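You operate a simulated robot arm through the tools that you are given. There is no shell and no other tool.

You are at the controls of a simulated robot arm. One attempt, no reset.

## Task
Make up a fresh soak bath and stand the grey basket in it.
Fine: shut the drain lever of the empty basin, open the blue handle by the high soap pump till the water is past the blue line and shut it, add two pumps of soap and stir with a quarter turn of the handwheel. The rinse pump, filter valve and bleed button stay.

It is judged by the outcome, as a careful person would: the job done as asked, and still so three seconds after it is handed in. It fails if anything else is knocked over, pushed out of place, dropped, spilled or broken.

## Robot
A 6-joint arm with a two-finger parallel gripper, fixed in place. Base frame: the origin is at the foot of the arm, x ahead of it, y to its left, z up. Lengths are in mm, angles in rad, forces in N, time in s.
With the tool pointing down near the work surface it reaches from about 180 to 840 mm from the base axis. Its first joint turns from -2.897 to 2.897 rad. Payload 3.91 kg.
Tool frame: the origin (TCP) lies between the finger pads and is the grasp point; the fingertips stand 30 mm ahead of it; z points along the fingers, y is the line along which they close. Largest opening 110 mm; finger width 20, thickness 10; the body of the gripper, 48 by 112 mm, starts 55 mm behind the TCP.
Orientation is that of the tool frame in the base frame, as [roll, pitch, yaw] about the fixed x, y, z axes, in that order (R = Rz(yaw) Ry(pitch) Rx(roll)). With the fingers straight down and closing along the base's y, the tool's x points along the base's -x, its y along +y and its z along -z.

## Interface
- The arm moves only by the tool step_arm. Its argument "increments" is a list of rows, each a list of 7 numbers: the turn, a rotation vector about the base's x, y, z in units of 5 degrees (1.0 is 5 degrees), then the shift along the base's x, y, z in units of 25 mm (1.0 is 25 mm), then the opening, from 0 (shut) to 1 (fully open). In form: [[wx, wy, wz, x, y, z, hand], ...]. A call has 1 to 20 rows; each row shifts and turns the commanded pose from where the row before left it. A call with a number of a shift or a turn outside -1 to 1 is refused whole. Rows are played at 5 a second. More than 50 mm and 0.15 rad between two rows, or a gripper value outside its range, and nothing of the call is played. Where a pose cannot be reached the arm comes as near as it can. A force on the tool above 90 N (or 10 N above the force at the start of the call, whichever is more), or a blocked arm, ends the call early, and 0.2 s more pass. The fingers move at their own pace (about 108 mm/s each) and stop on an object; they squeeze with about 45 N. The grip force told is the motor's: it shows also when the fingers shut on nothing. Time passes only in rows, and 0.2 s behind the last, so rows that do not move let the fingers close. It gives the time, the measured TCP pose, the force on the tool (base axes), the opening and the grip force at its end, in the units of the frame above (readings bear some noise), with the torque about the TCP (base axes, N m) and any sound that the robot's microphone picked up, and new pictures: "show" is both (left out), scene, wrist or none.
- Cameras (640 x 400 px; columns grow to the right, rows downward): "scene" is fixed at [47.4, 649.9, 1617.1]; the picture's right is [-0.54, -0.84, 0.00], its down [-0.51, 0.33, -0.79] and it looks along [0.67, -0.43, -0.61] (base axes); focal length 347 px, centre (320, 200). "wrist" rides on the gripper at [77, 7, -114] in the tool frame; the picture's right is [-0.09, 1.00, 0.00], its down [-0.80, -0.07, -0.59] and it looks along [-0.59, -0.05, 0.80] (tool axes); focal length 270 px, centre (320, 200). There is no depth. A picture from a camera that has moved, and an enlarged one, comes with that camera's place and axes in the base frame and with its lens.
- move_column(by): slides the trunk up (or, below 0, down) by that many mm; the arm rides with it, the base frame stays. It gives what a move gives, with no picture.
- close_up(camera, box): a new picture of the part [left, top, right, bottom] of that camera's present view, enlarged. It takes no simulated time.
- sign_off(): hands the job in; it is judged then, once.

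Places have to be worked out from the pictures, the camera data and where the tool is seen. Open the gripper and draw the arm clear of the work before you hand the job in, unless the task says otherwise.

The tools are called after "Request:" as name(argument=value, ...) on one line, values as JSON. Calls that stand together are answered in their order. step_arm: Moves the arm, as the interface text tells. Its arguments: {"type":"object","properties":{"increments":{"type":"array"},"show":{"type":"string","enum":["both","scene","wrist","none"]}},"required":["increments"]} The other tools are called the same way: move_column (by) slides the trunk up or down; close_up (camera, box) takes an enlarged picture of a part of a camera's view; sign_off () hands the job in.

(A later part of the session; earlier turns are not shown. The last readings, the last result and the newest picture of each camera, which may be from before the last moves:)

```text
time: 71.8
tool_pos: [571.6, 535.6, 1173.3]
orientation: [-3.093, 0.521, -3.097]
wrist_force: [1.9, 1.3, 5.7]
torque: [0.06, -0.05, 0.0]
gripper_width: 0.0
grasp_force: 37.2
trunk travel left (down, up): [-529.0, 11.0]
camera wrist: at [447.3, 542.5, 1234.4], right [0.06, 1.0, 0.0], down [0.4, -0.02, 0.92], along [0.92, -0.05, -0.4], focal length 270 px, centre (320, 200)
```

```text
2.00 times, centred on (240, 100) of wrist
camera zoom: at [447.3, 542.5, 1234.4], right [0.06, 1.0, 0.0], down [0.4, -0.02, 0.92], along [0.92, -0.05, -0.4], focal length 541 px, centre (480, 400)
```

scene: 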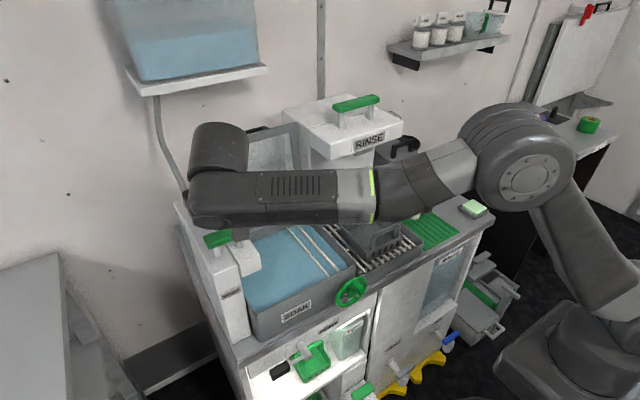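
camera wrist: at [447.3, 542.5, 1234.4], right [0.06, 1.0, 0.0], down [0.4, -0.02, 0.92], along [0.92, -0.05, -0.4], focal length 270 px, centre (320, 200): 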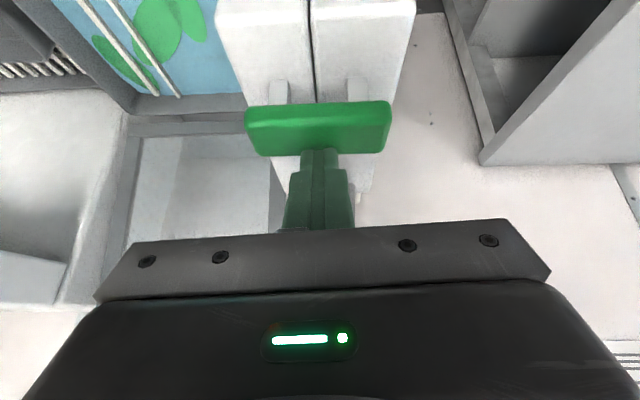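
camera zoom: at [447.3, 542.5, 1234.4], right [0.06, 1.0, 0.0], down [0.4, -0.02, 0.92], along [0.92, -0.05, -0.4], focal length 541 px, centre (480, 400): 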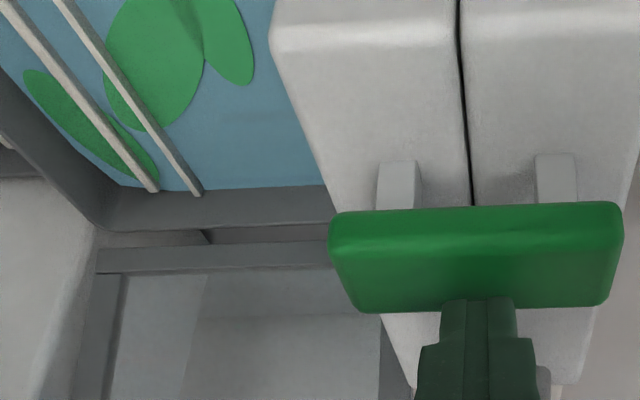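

A first dose is dispensing (patches and a drip at the spout). Completing this stroke to the bottom in small steps.

Request:
step_arm(increments=[[0, 0, 0, 0, 0, -0.2, 0], [0, 0, 0, 0, 0, -0.2, 0], [0, 0, 0, 0, 0, -0.2, 0]])

Request:
close_up(camera="scene", box=[180, 180, 340, 280])

```text
time: 72.7
tool_pos: [570.7, 535.4, 1159.0]
orientation: [-3.092, 0.523, -3.098]
wrist_force: [5.3, 1.7, 11.3]
torque: [0.05, -0.2, -0.01]
gripper_width: 0.1
grasp_force: 37.5
trunk travel left (down, up): [-529.0, 11.0]
camera wrist: at [446.8, 542.4, 1219.8], right [0.06, 1.0, 0.0], down [0.4, -0.03, 0.92], along [0.92, -0.05, -0.4], focal length 270 px, centre (320, 200)
```

scene: 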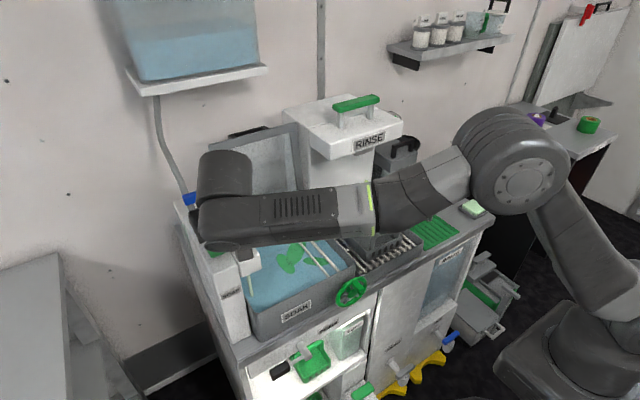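
wrist: 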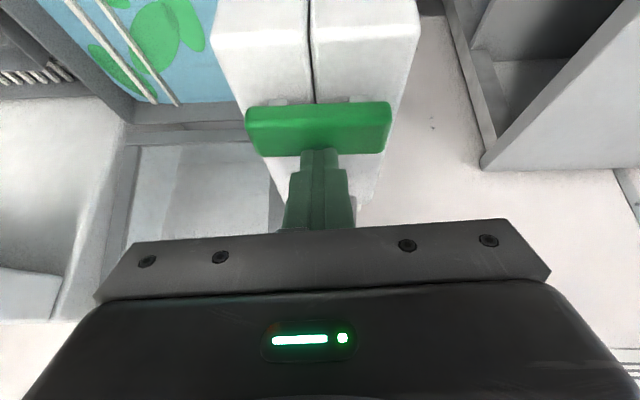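

```text
4.00 times, centred on (260, 230) of scene
camera zoom: at [47.4, 649.9, 1617.1], right [-0.54, -0.84, 0.0], down [-0.51, 0.33, -0.79], along [0.67, -0.43, -0.61], focal length 1389 px, centre (560, 80)
```

zoom: 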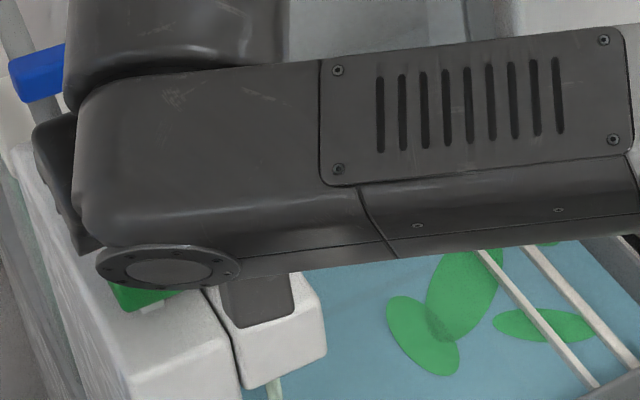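

Patches unchanged, handle nearly down (11 N spring). One last small press, then release fully upward.

Request:
step_arm(increments=[[0, 0, 0, 0, 0, -0.2, 0], [0, 0, 0, 0, 0, -0.1, 0], [0, 0, 0, 0, 0, 0, 0]], show="wrist")

```text
time: 73.5
tool_pos: [570.1, 535.4, 1155.3]
orientation: [-3.099, 0.53, -3.1]
wrist_force: [11.4, 8.5, 37.5]
torque: [0.25, -0.65, 0.14]
gripper_width: 0.0
grasp_force: 37.3
trunk travel left (down, up): [-529.0, 11.0]
camera wrist: at [446.0, 541.5, 1216.0], right [0.06, 1.0, 0.01], down [0.39, -0.03, 0.92], along [0.92, -0.05, -0.39], focal length 270 px, centre (320, 200)
```

wrist: 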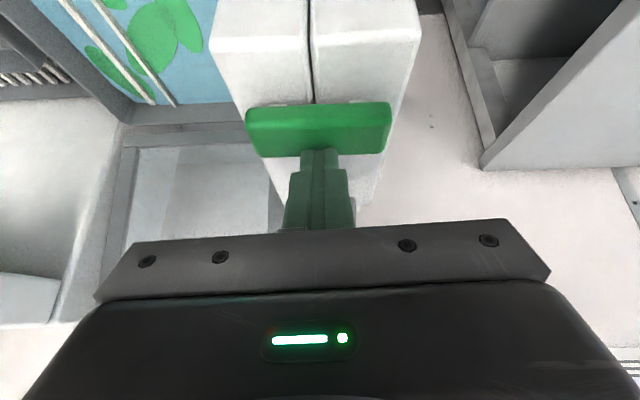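

Bottomed out (37 N). Releasing fully and checking the state.

Request:
step_arm(increments=[[0, 0, 0, 0, 0, 0.5, 0], [0, 0, 0, 0, 0, 0.7, 0], [0, 0, 0, 0, 0, 0.7, 0], [0, 0, 0, 0, 0, 0, 0], [0, 0, 0, 0, 0, 0, 0]])

Request:
close_up(camera="scene", box=[180, 180, 340, 280])

```text
time: 74.7
tool_pos: [570.7, 536.7, 1195.5]
orientation: [-3.089, 0.521, -3.098]
wrist_force: [-0.1, 0.4, -0.1]
torque: [0.02, 0.01, 0.02]
gripper_width: 0.2
grasp_force: 37.6
trunk travel left (down, up): [-529.0, 11.0]
camera wrist: at [446.8, 542.6, 1258.1], right [0.06, 1.0, 0.0], down [0.4, -0.02, 0.92], along [0.91, -0.05, -0.4], focal length 270 px, centre (320, 200)
```

scene: 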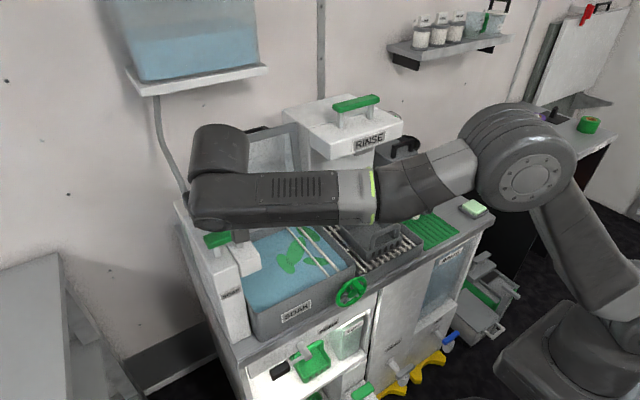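
wrist: 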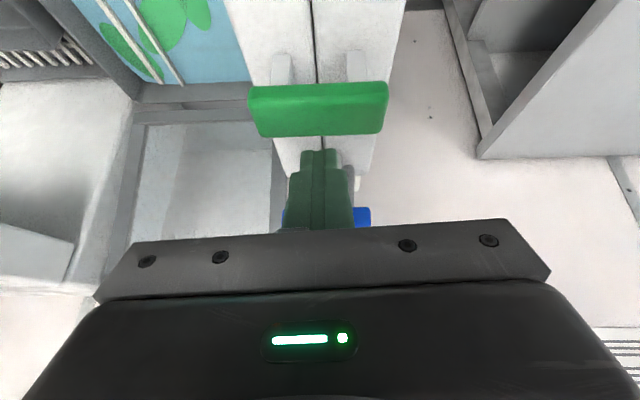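

```text
4.00 times, centred on (260, 230) of scene
camera zoom: at [47.4, 649.9, 1617.1], right [-0.54, -0.84, 0.0], down [-0.51, 0.33, -0.79], along [0.67, -0.43, -0.61], focal length 1389 px, centre (560, 80)
```

zoom: 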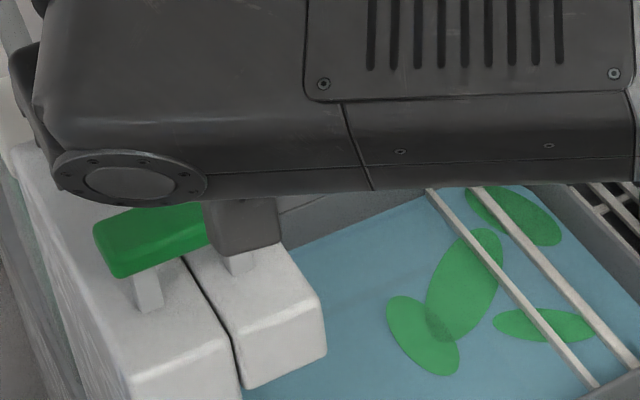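

The handle has sprung back up; one dose is floating. Second full stroke now.

Request:
step_arm(increments=[[0, 0, 0, 0, 0, -0.5, 0], [0, 0, 0, 0, 0, -0.3, 0], [0, 0, 0, 0, 0, -0.3, 0], [0, 0, 0, 0, 0, -0.3, 0], [0, 0, 0, 0, 0, -0.2, 0], [0, 0, 0, 0, 0, 0, 0]])

Request:
close_up(camera="scene", box=[180, 180, 340, 280])

```text
time: 76.0
tool_pos: [571.4, 536.5, 1158.8]
orientation: [-3.093, 0.523, -3.098]
wrist_force: [0.7, -0.1, 9.7]
torque: [0.01, -0.11, -0.03]
gripper_width: 0.0
grasp_force: 37.9
trunk travel left (down, up): [-529.0, 11.0]
camera wrist: at [446.6, 542.6, 1220.4], right [0.06, 1.0, 0.0], down [0.4, -0.02, 0.92], along [0.92, -0.05, -0.4], focal length 270 px, centre (320, 200)
```

scene: 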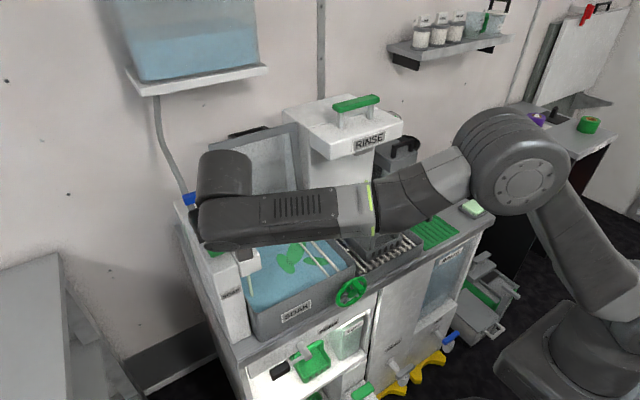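
wrist: 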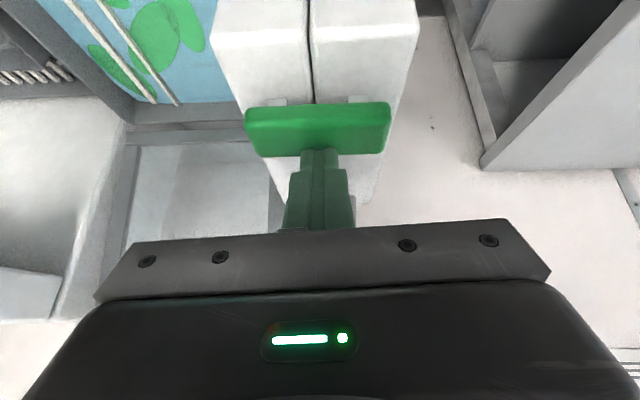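

```text
4.00 times, centred on (260, 230) of scene
camera zoom: at [47.4, 649.9, 1617.1], right [-0.54, -0.84, 0.0], down [-0.51, 0.33, -0.79], along [0.67, -0.43, -0.61], focal length 1389 px, centre (560, 80)
```

zoom: 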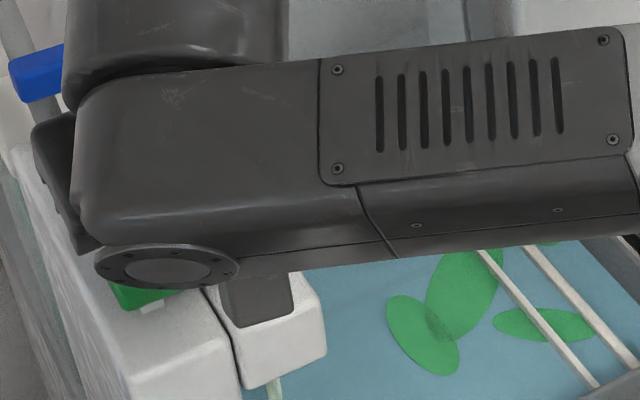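

The stream at the spout shows again. Finishing this stroke to the bottom and releasing.

Request:
step_arm(increments=[[0, 0, 0, 0, 0, -0.2, 0], [0, 0, 0, 0, 0, 0, 0], [0, 0, 0, 0, 0, 0.5, 0], [0, 0, 0, 0, 0, 0.8, 0], [0, 0, 0, 0, 0, 1, 0], [0, 0, 0, 0, 0, 1, 0], [0, 0, 0, 0, 0, 1, 0]])

Request:
close_up(camera="scene", box=[180, 180, 340, 280])

```text
time: 77.7
tool_pos: [569.1, 537.3, 1259.9]
orientation: [-3.09, 0.521, -3.095]
wrist_force: [0.3, -0.1, 0.0]
torque: [0.02, 0.01, 0.0]
gripper_width: 0.3
grasp_force: 37.9
trunk travel left (down, up): [-529.0, 11.0]
camera wrist: at [445.3, 543.4, 1321.6], right [0.06, 1.0, 0.0], down [0.4, -0.02, 0.92], along [0.91, -0.05, -0.4], focal length 270 px, centre (320, 200)
```

scene: 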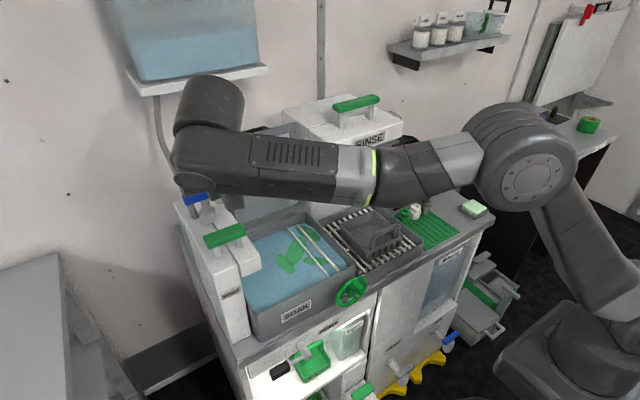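
wrist: 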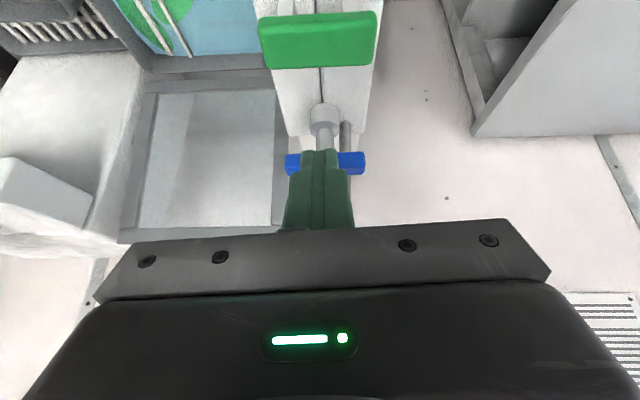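

```text
4.00 times, centred on (260, 230) of scene
camera zoom: at [47.4, 649.9, 1617.1], right [-0.54, -0.84, 0.0], down [-0.51, 0.33, -0.79], along [0.67, -0.43, -0.61], focal length 1389 px, centre (560, 80)
```

zoom: 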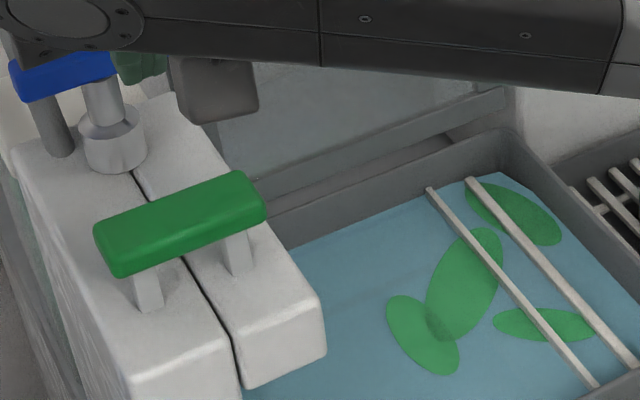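

Two pumps done, handle back up, level unchanged. Now retreating to look at the handwheel from the front.

Request:
step_arm(increments=[[0, 0, 0, -1, -1, 0, 0], [0, 0, 0, -1, -1, 0, 0], [0, 0, 0, -1, -1, 0, 0], [0, 0, 0, -1, -1, 0, 0], [0, 0, 0, -1, -1, 0, 0], [0, 0, 0, -1, -1, 0, 0], [0, 0, 0, -1, -1, 0, 0], [0, 0, 0, -1, -1, 0, 0], [0, 0, 0, -1, -1, 0, 0], [0, -1, 0, -1, 0, 0, 0.5], [0, -1, 0, -1, 0, 0, 0.5], [0, -1, 0, 0, 0, 0, 0.5], [0, -1, 0, 0, 0, 0, 0.5]], show="none")

Request:
move_column(by=-250)

Request:
step_arm(increments=[[0, 0, 0, 0, 0, 0, 1]])

```text
time: 80.5
tool_pos: [294.9, 310.8, 1259.8]
orientation: [-3.068, 0.87, -3.079]
wrist_force: [0.0, -0.3, -0.2]
torque: [0.02, 0.02, 0.01]
gripper_width: 55.0
grasp_force: 0.0
trunk travel left (down, up): [-529.0, 11.0]
```

```text
time: 83.0
tool_pos: [295.6, 312.2, 1010.0]
orientation: [-3.069, 0.869, -3.082]
wrist_force: [0.4, 0.3, 0.6]
torque: [0.02, -0.01, -0.01]
gripper_width: 55.1
grasp_force: 0.1
trunk travel left (down, up): [-279.0, 261.0]
```

```text
time: 83.4
tool_pos: [295.3, 311.5, 1010.9]
orientation: [-3.069, 0.87, -3.082]
wrist_force: [0.2, -0.4, 0.0]
torque: [-0.02, 0.01, 0.0]
gripper_width: 110.1
grasp_force: 0.1
trunk travel left (down, up): [-279.0, 261.0]
camera wrist: at [158.4, 318.2, 1025.3], right [0.05, 1.0, 0.02], down [0.06, -0.02, 1.0], along [1.0, -0.05, -0.06], focal length 270 px, centre (320, 200)
```

scene: 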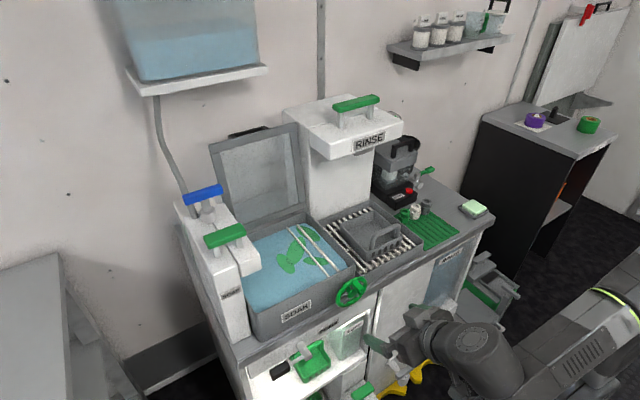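
wrist: 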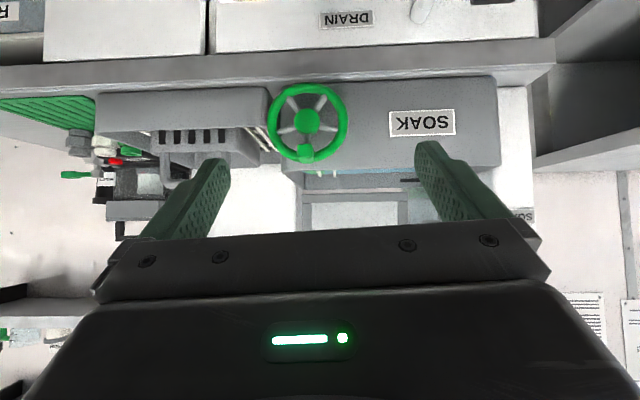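

Request:
close_up(camera="wrist", box=[250, 70, 370, 170])

Request:
close_up(camera="scene", box=[320, 265, 384, 315])

Request:
close_up(camera="scene", box=[230, 200, 430, 320])

```text
4.00 times, centred on (310, 120) of wrist
camera zoom: at [158.4, 318.2, 1025.3], right [0.05, 1.0, 0.02], down [0.06, -0.02, 1.0], along [1.0, -0.05, -0.06], focal length 1081 px, centre (360, 520)
```

zoom: 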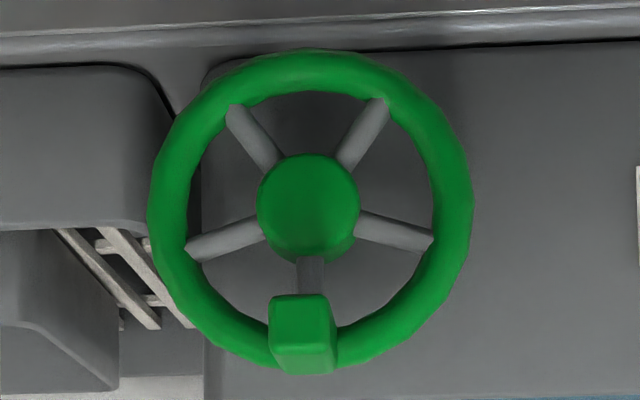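

```text
8.00 times, centred on (352, 290) of scene
camera zoom: at [47.4, 649.9, 1617.1], right [-0.54, -0.84, 0.0], down [-0.51, 0.33, -0.79], along [0.67, -0.43, -0.61], focal length 2779 px, centre (64, -520)
```

zoom: 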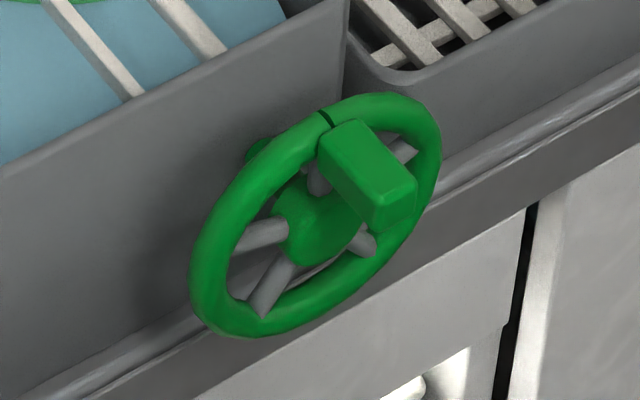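

```text
3.20 times, centred on (330, 260) of scene
camera zoom: at [47.4, 649.9, 1617.1], right [-0.54, -0.84, 0.0], down [-0.51, 0.33, -0.79], along [0.67, -0.43, -0.61], focal length 1112 px, centre (288, 8)
```

zoom: 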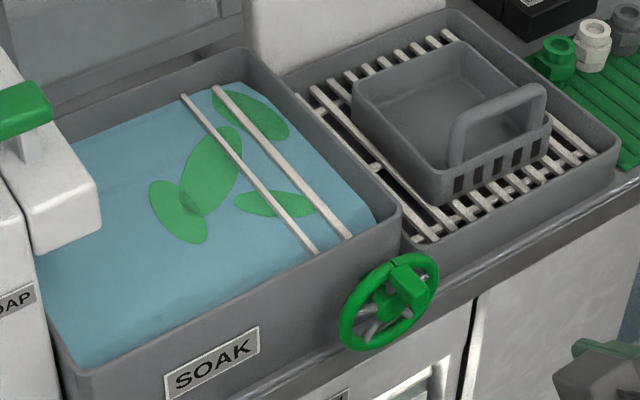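

The wheel's hub is at about (460, 291, 919) with a knob at 12 o'clock protruding toward the robot (front end x≈428). I'll turn the tool horizontal, close the fingers and place them on the knob's left side, short of the rim.

Request:
step_arm(increments=[[0, -1, 0, 0.35, 0.06, -0.27, 0], [0, -1, 0, 0.35, 0.06, -0.27, 0], [0, -1, 0, 0.35, 0.06, -0.27, 0], [0, -1, 0, 0.35, 0.06, -0.27, 0], [0, -1, 0, 0.35, 0.06, -0.27, 0], [0, -1, 0, 0.35, 0.06, -0.27, 0], [0, -1, 0, 0.35, 0.06, -0.27, 0], [0, -1, 0, 0.35, 0.06, -0.27, 0]])

Request:
close_up(camera="wrist", box=[240, 100, 400, 230])

```text
time: 85.2
tool_pos: [367.0, 322.3, 957.0]
orientation: [-1.569, 1.531, -1.595]
wrist_force: [0.6, -0.5, -0.2]
torque: [0.0, 0.0, 0.0]
gripper_width: 0.1
grasp_force: 38.1
trunk travel left (down, up): [-279.0, 261.0]
camera wrist: at [251.9, 330.3, 878.9], right [0.03, 1.0, 0.05], down [-0.6, -0.02, 0.8], along [0.8, -0.05, 0.59], focal length 270 px, centre (320, 200)
```

scene: 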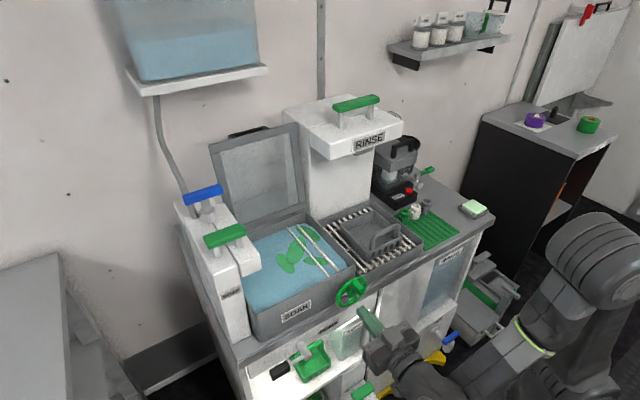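
wrist: 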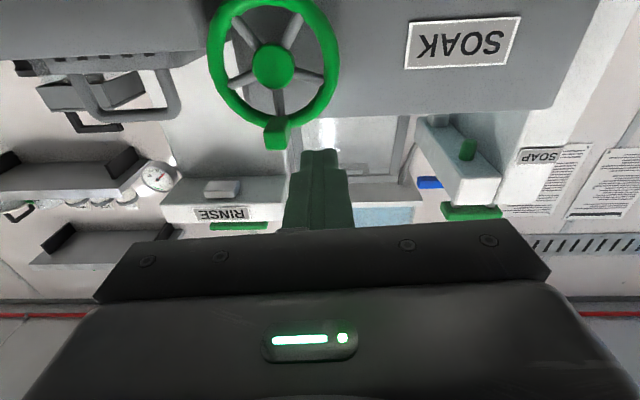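

```text
3.08 times, centred on (320, 165) of wrist
camera zoom: at [251.9, 330.3, 878.9], right [0.03, 1.0, 0.05], down [-0.6, -0.02, 0.8], along [0.8, -0.05, 0.59], focal length 832 px, centre (320, 308)
```

zoom: 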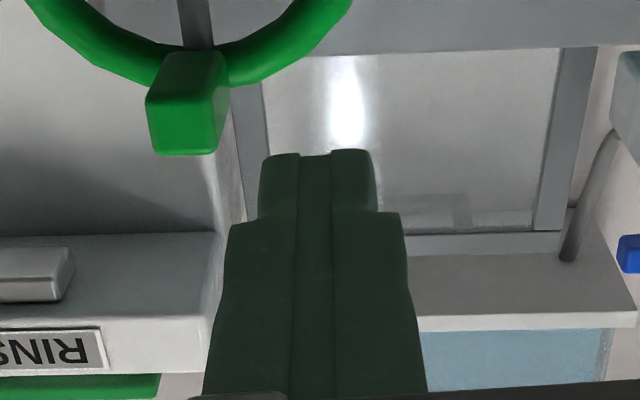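

Knob located at (428, 290, 956). Advancing to overlap it by ~16 mm, then a first small push to the right (clockwise).

Request:
step_arm(increments=[[0, 0, 0, 0.94, 0, 0, 0], [0, 0, 0, 0.94, 0, 0, 0], [0, 0, 0, 0, -0.44, 0, 0], [0, 0, 0, 0, -0.34, 0.18, 0], [0, 0, 0, 0, 0, 0, 0]])

Request:
close_up(camera="scene", box=[320, 265, 384, 315])

```text
time: 86.4
tool_pos: [413.4, 305.9, 957.3]
orientation: [-1.671, 1.528, -1.693]
wrist_force: [3.2, 17.9, -14.5]
torque: [0.33, 0.43, 0.54]
gripper_width: 0.1
grasp_force: 37.5
trunk travel left (down, up): [-279.0, 261.0]
camera wrist: at [298.7, 313.7, 882.1], right [0.02, 1.0, 0.05], down [-0.59, -0.02, 0.81], along [0.81, -0.05, 0.59], focal length 270 px, centre (320, 200)
```

scene: 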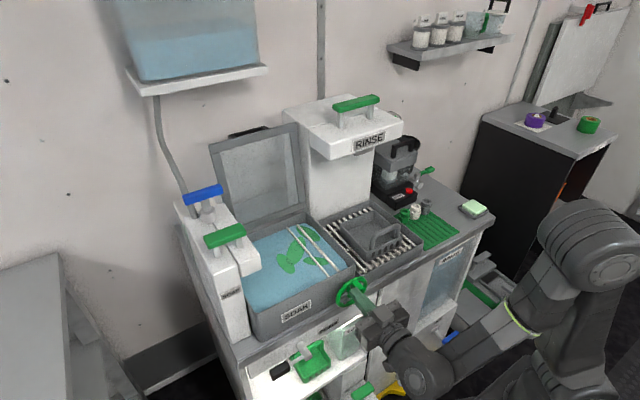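
wrist: 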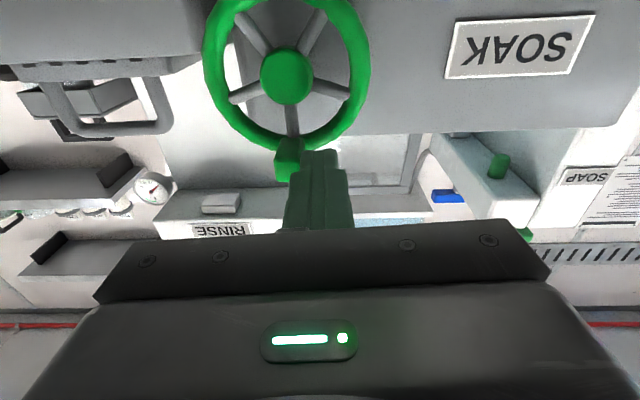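

```text
8.00 times, centred on (352, 290) of scene
camera zoom: at [47.4, 649.9, 1617.1], right [-0.54, -0.84, 0.0], down [-0.51, 0.33, -0.79], along [0.67, -0.43, -0.61], focal length 2779 px, centre (64, -520)
```

zoom: 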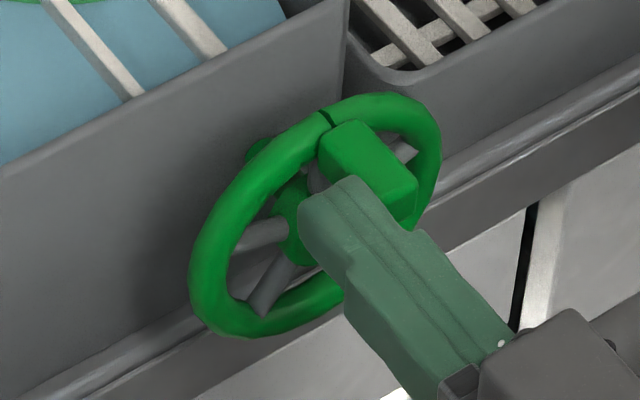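

18 N and no rotation visible yet; pushing a few mm more to see whether it yields or is a stop.

Request:
step_arm(increments=[[0, 0, 0, 0, -0.12, 0, 0], [0, 0, 0, 0, -0.12, 0, 0], [0, 0, 0, 0, 0, 0, 0]], show="wrist")

Request:
close_up(camera="scene", box=[320, 265, 384, 315])

```text
time: 87.2
tool_pos: [412.1, 307.0, 959.4]
orientation: [-1.607, 1.526, -1.624]
wrist_force: [7.2, 65.9, -10.1]
torque: [0.71, 0.16, 1.78]
gripper_width: 0.1
grasp_force: 38.1
trunk travel left (down, up): [-279.0, 261.0]
camera wrist: at [298.6, 311.6, 882.1], right [0.02, 1.0, 0.04], down [-0.59, -0.03, 0.8], along [0.8, -0.04, 0.59], focal length 270 px, centre (320, 200)
```

wrist: 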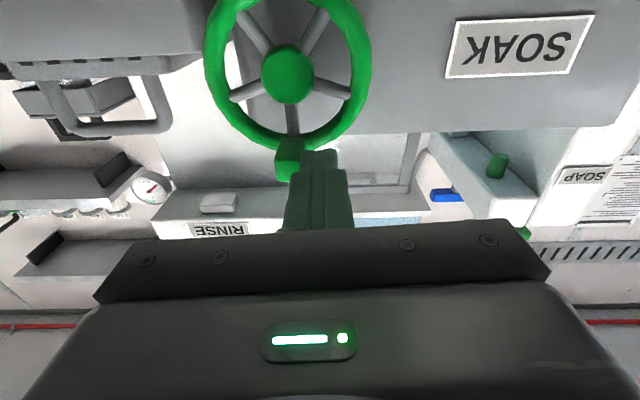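

```text
8.00 times, centred on (352, 290) of scene
camera zoom: at [47.4, 649.9, 1617.1], right [-0.54, -0.84, 0.0], down [-0.51, 0.33, -0.79], along [0.67, -0.43, -0.61], focal length 2779 px, centre (64, -520)
```

zoom: 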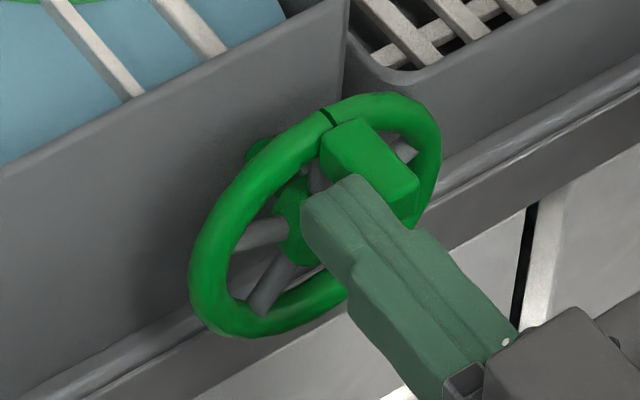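

66 N with no motion – that's the stop, so it turns counter-clockwise. Backing off, going round to the knob's right side.

Request:
step_arm(increments=[[0, 0, 0, 0, 0.5, 0, 0], [0, 0, 0, 0, 0.4, 0, 0], [0, 0, 0, -0.95, 0, 0, 0], [0, 0, 0, -0.95, 0, 0, 0], [0, 0, 0, 0, -0.9, -0.1, 0], [0, 0, 0, 0, -0.9, -0.08, 0], [0, 0, 0, 0, -0.7, 0, 0], [0, 0, 0, 0.95, 0, 0, 0], [0, 0, 0, 0.95, 0, 0, 0], [0, 0, 0, 0, 0, 0, 0]])

```text
time: 89.4
tool_pos: [413.4, 259.3, 956.1]
orientation: [-1.616, 1.535, -1.643]
wrist_force: [-0.7, 0.6, 0.3]
torque: [-0.02, -0.01, 0.01]
gripper_width: 0.1
grasp_force: 37.7
trunk travel left (down, up): [-279.0, 261.0]
camera wrist: at [299.0, 266.0, 880.0], right [0.03, 1.0, 0.05], down [-0.59, -0.02, 0.8], along [0.8, -0.05, 0.59], focal length 270 px, centre (320, 200)
```

scene: 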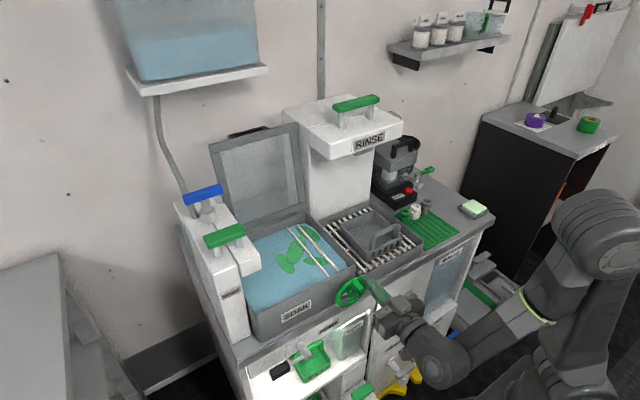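
wrist: 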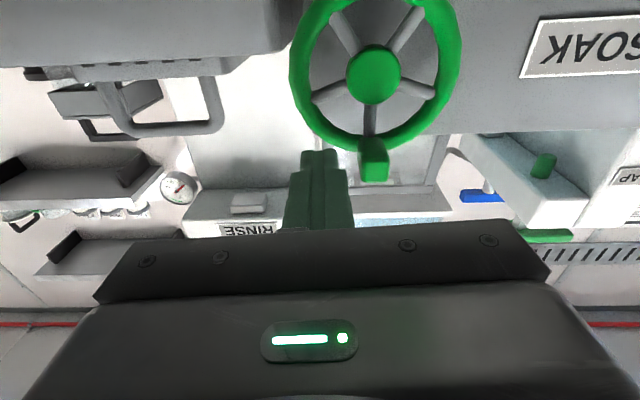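

Now pushing the knob to the left (+y) along the first part of the arc.

Request:
step_arm(increments=[[0, 0, 0, 0, 0.45, 0, 0], [0, 0, 0, 0, 0.34, 0.15, 0], [0, 0, 0, 0, 0.4, 0.1, 0], [0, 0, 0, 0, 0, 0, 0]])

Request:
close_up(camera="scene", box=[320, 265, 384, 315])

```text
time: 90.4
tool_pos: [413.8, 289.0, 961.5]
orientation: [-1.596, 1.532, -1.622]
wrist_force: [-0.1, -0.5, -0.1]
torque: [0.01, -0.02, 0.02]
gripper_width: 0.0
grasp_force: 37.7
trunk travel left (down, up): [-279.0, 261.0]
camera wrist: at [298.8, 295.4, 885.4], right [0.03, 1.0, 0.05], down [-0.59, -0.02, 0.8], along [0.8, -0.05, 0.59], focal length 270 px, centre (320, 200)
```

scene: 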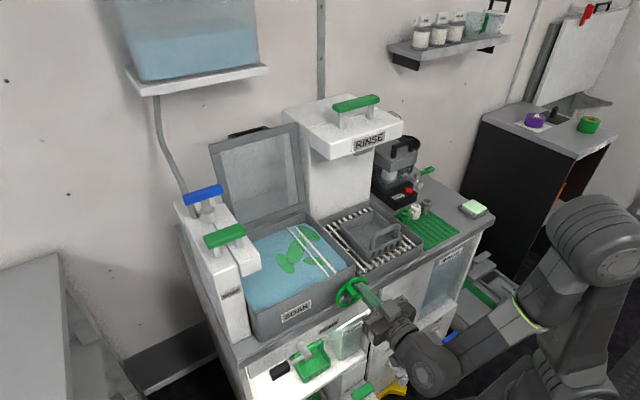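
wrist: 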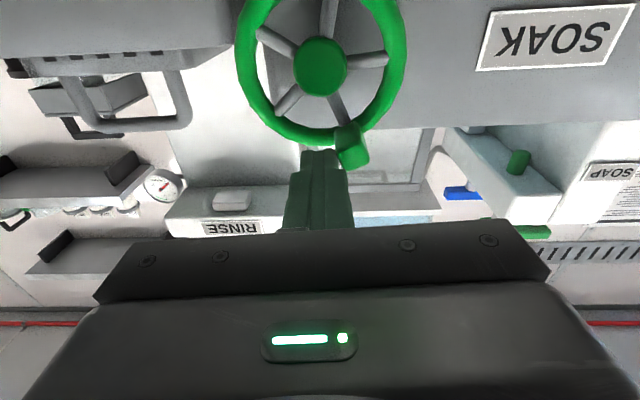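

```text
8.00 times, centred on (352, 290) of scene
camera zoom: at [47.4, 649.9, 1617.1], right [-0.54, -0.84, 0.0], down [-0.51, 0.33, -0.79], along [0.67, -0.43, -0.61], focal length 2779 px, centre (64, -520)
```

zoom: 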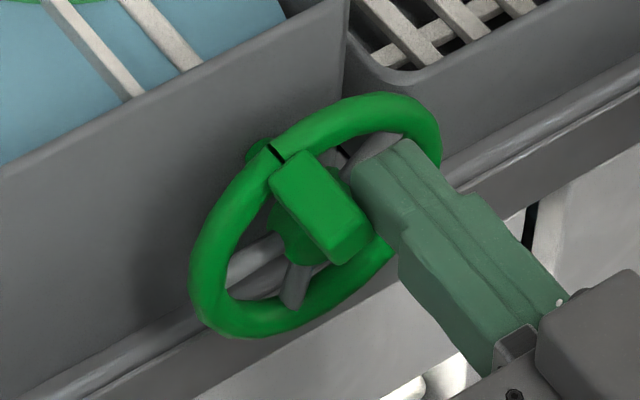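

It rotates easily this way (~30° so far). Continuing to ~75°.

Request:
step_arm(increments=[[0, 0, 0, 0, 0.46, 0.08, 0], [0, 0, 0, 0, 0.46, -0.18, 0], [0, 0, 0, 0, 0.4, -0.32, 0], [0, 0, 0, 0, 0, 0, 0]])

Request:
close_up(camera="scene", box=[320, 265, 384, 315])

```text
time: 91.4
tool_pos: [412.0, 321.9, 951.7]
orientation: [-1.611, 1.534, -1.637]
wrist_force: [0.2, -1.1, -0.3]
torque: [-0.07, -0.02, 0.0]
gripper_width: 0.0
grasp_force: 38.0
trunk travel left (down, up): [-279.0, 261.0]
camera wrist: at [298.0, 328.0, 874.7], right [0.03, 1.0, 0.05], down [-0.59, -0.02, 0.8], along [0.8, -0.05, 0.59], focal length 270 px, centre (320, 200)
```

scene: 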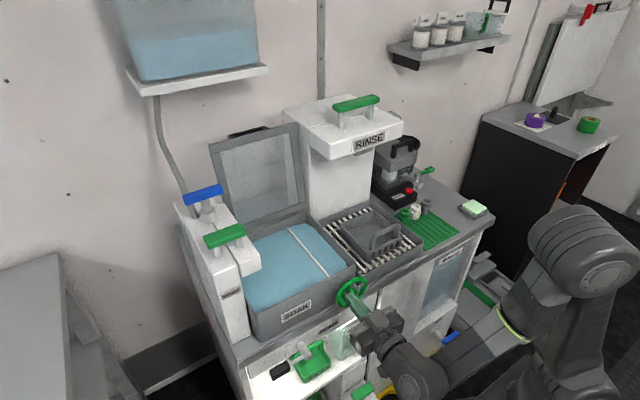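
wrist: 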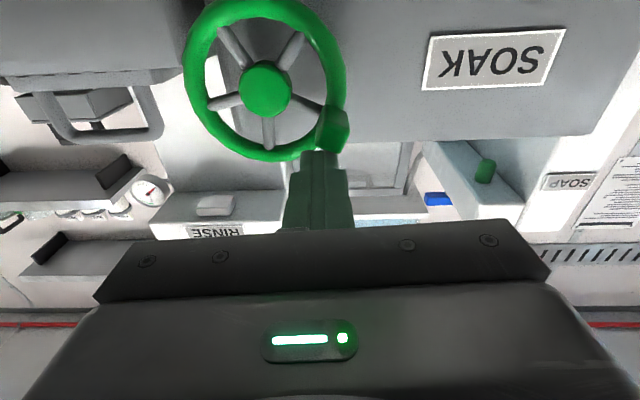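

```text
8.00 times, centred on (352, 290) of scene
camera zoom: at [47.4, 649.9, 1617.1], right [-0.54, -0.84, 0.0], down [-0.51, 0.33, -0.79], along [0.67, -0.43, -0.61], focal length 2779 px, centre (64, -520)
```

zoom: 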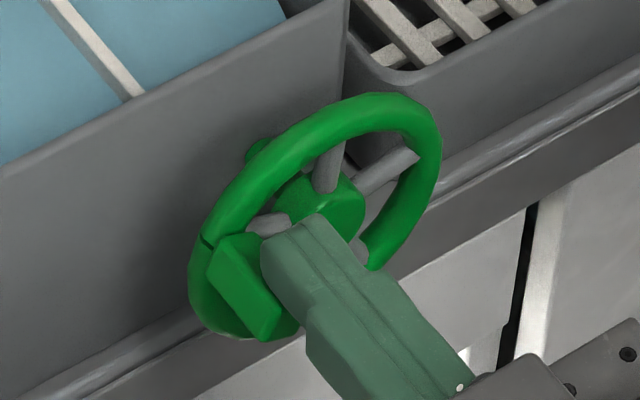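

The soap swirls are gone and one of the two white plates has moved – it seems to be the stir paddle. Completing to 90°, then inspecting the basin.

Request:
step_arm(increments=[[0, 0, 0, 0, 0.2, -0.24, 0], [0, 0, 0, 0, 0.08, -0.26, 0], [0, 0, 0, 0, 0, 0, 0]])

Request:
close_up(camera="scene", box=[320, 265, 384, 315])

Request:
close_up(camera="scene", box=[230, 200, 430, 320])

```text
time: 92.2
tool_pos: [413.6, 327.8, 938.7]
orientation: [-1.604, 1.533, -1.633]
wrist_force: [-0.7, 0.3, -0.3]
torque: [-0.01, -0.01, 0.01]
gripper_width: 0.1
grasp_force: 37.6
trunk travel left (down, up): [-279.0, 261.0]
camera wrist: at [298.2, 334.1, 862.8], right [0.03, 1.0, 0.05], down [-0.59, -0.02, 0.8], along [0.8, -0.05, 0.59], focal length 270 px, centre (320, 200)
```

scene: 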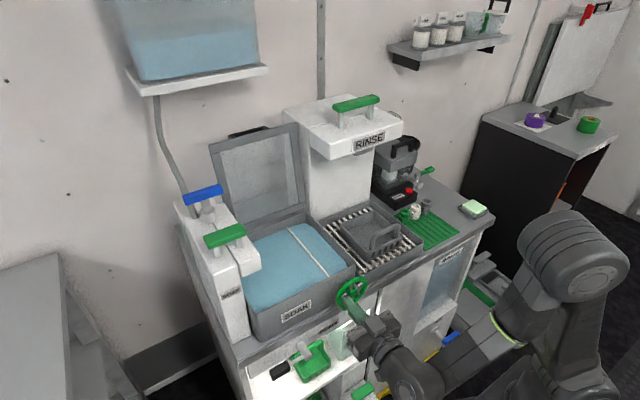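
wrist: 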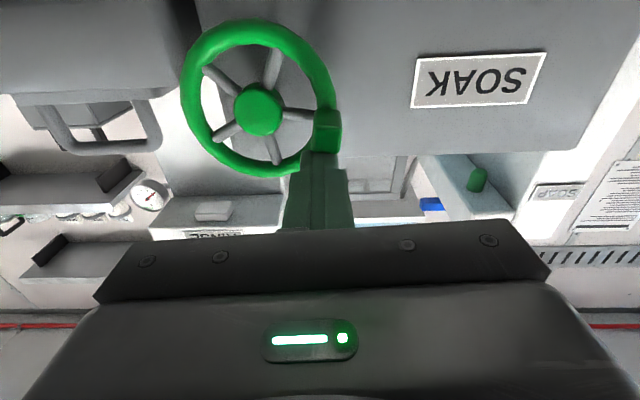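

```text
8.00 times, centred on (352, 290) of scene
camera zoom: at [47.4, 649.9, 1617.1], right [-0.54, -0.84, 0.0], down [-0.51, 0.33, -0.79], along [0.67, -0.43, -0.61], focal length 2779 px, centre (64, -520)
```

zoom: 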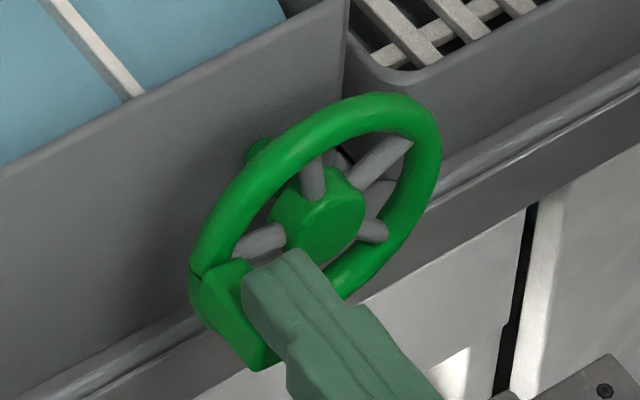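

```text
3.20 times, centred on (330, 260) of scene
camera zoom: at [47.4, 649.9, 1617.1], right [-0.54, -0.84, 0.0], down [-0.51, 0.33, -0.79], along [0.67, -0.43, -0.61], focal length 1112 px, centre (288, 8)
```

zoom: 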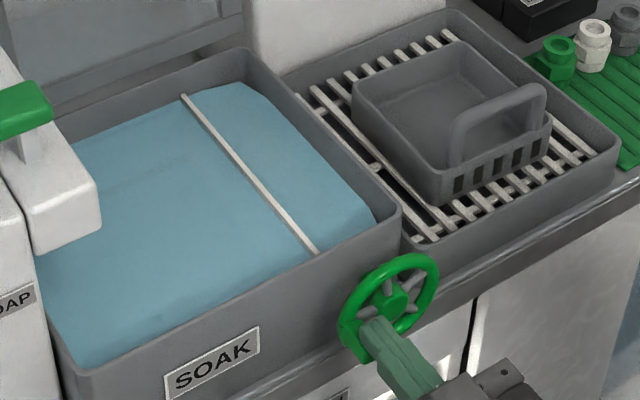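

Water is evenly mixed and the paddle has swung under. The knob is about 5° short of 9 o'clock; nudging a few mm more to complete the quarter turn.

Request:
step_arm(increments=[[0, 0, 0, 0, 0, -0.12, 0], [0, 0, 0, 0, 0, -0.12, 0], [0, 0, 0, 0, 0, 0, 0]], show="wrist")

```text
time: 93.0
tool_pos: [412.5, 327.8, 932.9]
orientation: [-1.609, 1.533, -1.634]
wrist_force: [-0.4, -0.1, 1.3]
torque: [0.01, -0.01, -0.03]
gripper_width: 0.3
grasp_force: 37.9
trunk travel left (down, up): [-279.0, 261.0]
camera wrist: at [297.7, 334.0, 857.4], right [0.03, 1.0, 0.05], down [-0.59, -0.02, 0.8], along [0.8, -0.05, 0.59], focal length 270 px, centre (320, 200)
```

wrist: 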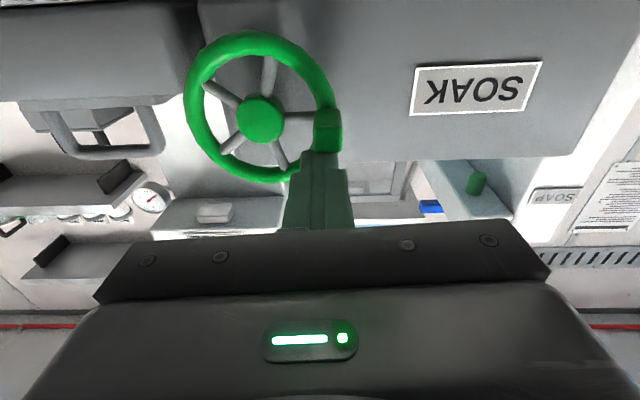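

The knob's spoke is now horizontal: a full quarter turn. Backing straight out and up to inspect the basket.

Request:
step_arm(increments=[[0, 0, 0, -1, 0, 0, 0], [0, 0, 0, -1, 0, 0, 0], [0, 0, 0, -1, 0, 0, 0], [0, 0, 0, -1, 0, 0, 0], [0, 1, 0, -0.5, -0.5, 1, 0.5], [0, 1, 0, -0.5, -0.5, 1, 0.5], [0, 1, 0, 0, -0.5, 1, 0.5], [0, 1, 0, 0, -0.5, 1, 0.5], [0, 1, 0, 0, -0.5, 1, 0.5], [0, 1, 0, 0, -0.5, 1, 0.5], [0, 1, 0, 0, -0.5, 1, 0.5], [0, 1, 0, 0, -0.5, 1, 0.5], [0, 1, 0, 0, 0, 1, 0.5], [0, 1, 0, 0, 0, 1, 0.5]])

Request:
close_up(camera="scene", box=[230, 200, 430, 320])

```text
time: 96.0
tool_pos: [287.7, 227.2, 1182.7]
orientation: [-3.081, 0.691, -3.091]
wrist_force: [1.4, 0.4, -0.3]
torque: [0.0, 0.01, -0.01]
gripper_width: 55.2
grasp_force: 0.1
trunk travel left (down, up): [-279.0, 261.0]
camera wrist: at [156.0, 234.1, 1221.9], right [0.06, 1.0, 0.01], down [0.24, -0.02, 0.97], along [0.97, -0.05, -0.24], focal length 270 px, centre (320, 200)
```

scene: 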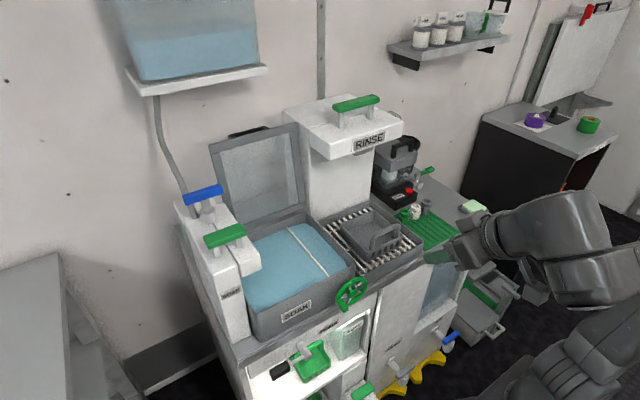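
wrist: 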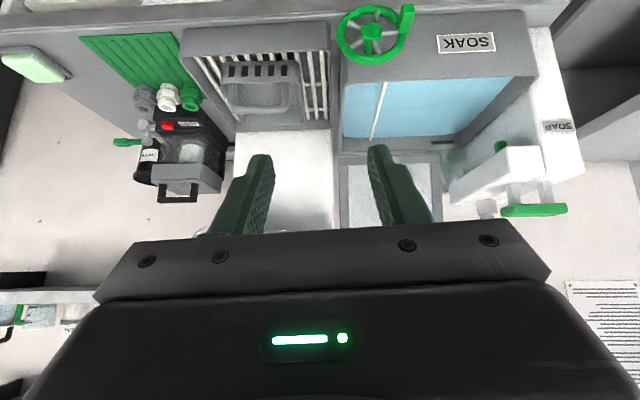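

```text
3.20 times, centred on (330, 260) of scene
camera zoom: at [47.4, 649.9, 1617.1], right [-0.54, -0.84, 0.0], down [-0.51, 0.33, -0.79], along [0.67, -0.43, -0.61], focal length 1112 px, centre (288, 8)
```

zoom: 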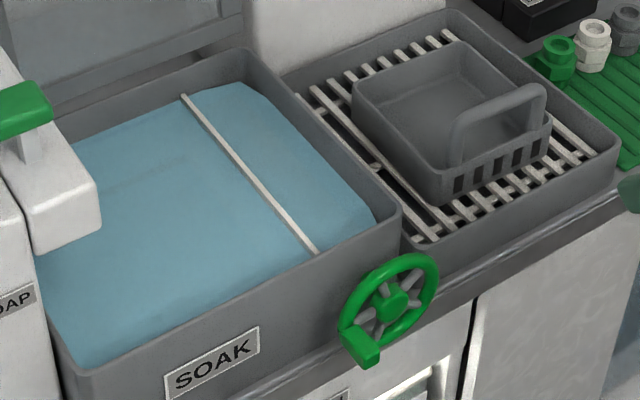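

Request:
close_up(camera="wrist", box=[170, 10, 350, 130])

Request:
close_up(camera="scene", box=[320, 190, 430, 280])

Request:
close_up(camera="wrist", box=[320, 0, 560, 150])

```text
3.33 times, centred on (260, 70) of wrist
camera zoom: at [156.0, 234.1, 1221.9], right [0.06, 1.0, 0.01], down [0.24, -0.02, 0.97], along [0.97, -0.05, -0.24], focal length 901 px, centre (520, 633)
```

zoom: 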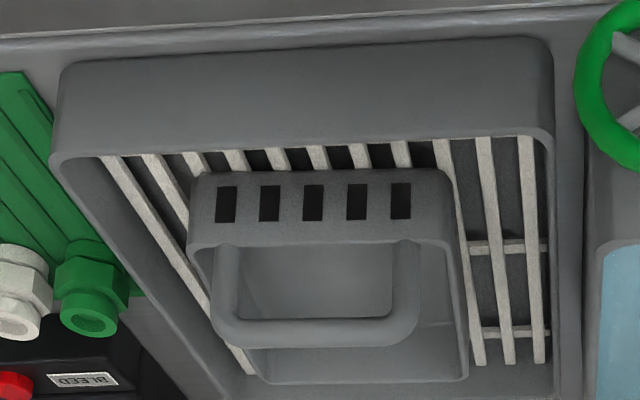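

```text
4.44 times, centred on (375, 235) of scene
camera zoom: at [47.4, 649.9, 1617.1], right [-0.54, -0.84, 0.0], down [-0.51, 0.33, -0.79], along [0.67, -0.43, -0.61], focal length 1544 px, centre (76, 44)
```

zoom: 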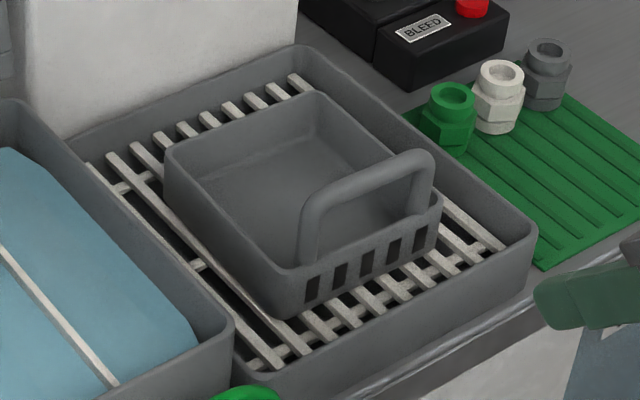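

```text
2.67 times, centred on (440, 75) of wrist
camera zoom: at [156.0, 234.1, 1221.9], right [0.06, 1.0, 0.01], down [0.24, -0.02, 0.97], along [0.97, -0.05, -0.24], focal length 721 px, centre (0, 533)
```

zoom: 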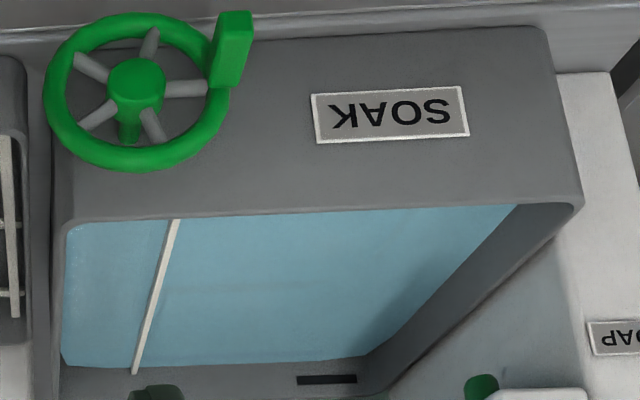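

The basket: handle bar ≈ (551, 112, 963), rim z≈914, footprint ≈138 × 142 mm; soak compartment y≈320–512, x≈498–708 with the soap spout overhanging its left side. I'll take an overhead look at the compartment to measure clearances.

Request:
move_column(by=120)

Request:
step_arm(increments=[[0, 1, 0, 0.4, 0.8, 0, 0.5], [0, 1, 0, 0.4, 0.8, 0, 0.5], [0, 1, 0, 0.4, 0.8, 0, 0.5], [0, 1, 0, 0.4, 0.8, 0, 0.5], [0, 1, 0, 0.4, 0.8, 0, 0.5], [0, 1, 0, 0.4, 0.8, 0, 0.5], [0, 1, 0, 0.4, 0.8, 0, 0.5], [0, 1, 0, 0.4, 0.8, 0, 0.5]])

Request:
close_up(camera="wrist", box=[180, 40, 440, 220])

```text
time: 97.5
tool_pos: [287.6, 227.8, 1302.7]
orientation: [-3.084, 0.696, -3.093]
wrist_force: [-0.4, 1.2, -0.9]
torque: [-0.02, 0.0, -0.01]
gripper_width: 54.6
grasp_force: 0.1
trunk travel left (down, up): [-399.0, 141.0]
```

```text
time: 99.3
tool_pos: [365.9, 386.0, 1289.9]
orientation: [-3.12, 0.0, -3.101]
wrist_force: [-0.7, -0.1, -0.1]
torque: [-0.03, -0.01, -0.02]
gripper_width: 55.0
grasp_force: 0.1
out of reach, approached as far as the arm can: row 8
trunk travel left (down, up): [-399.0, 141.0]
camera wrist: at [288.3, 391.3, 1404.9], right [0.05, 1.0, -0.02], down [0.8, -0.03, 0.6], along [0.59, -0.05, -0.8], focal length 270 px, centre (320, 200)
```

scene: 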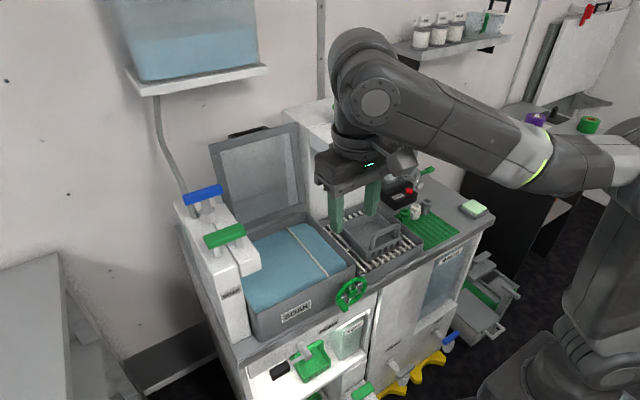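
wrist: 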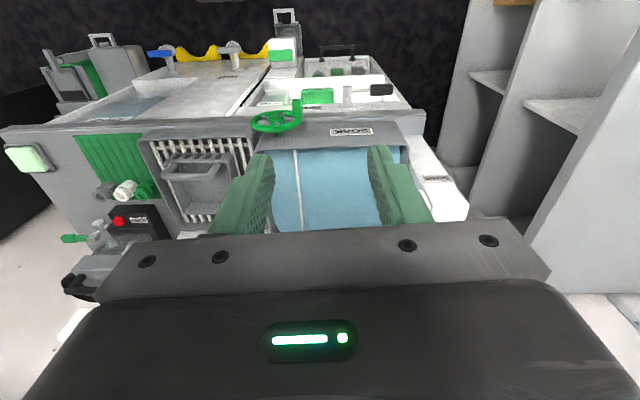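

```text
2.22 times, centred on (310, 130) of wrist
camera zoom: at [288.3, 391.3, 1404.9], right [0.05, 1.0, -0.02], down [0.8, -0.03, 0.6], along [0.59, -0.05, -0.8], focal length 601 px, centre (342, 356)
```

zoom: 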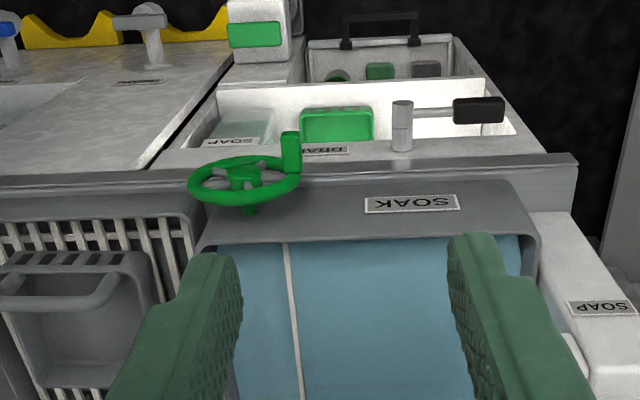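

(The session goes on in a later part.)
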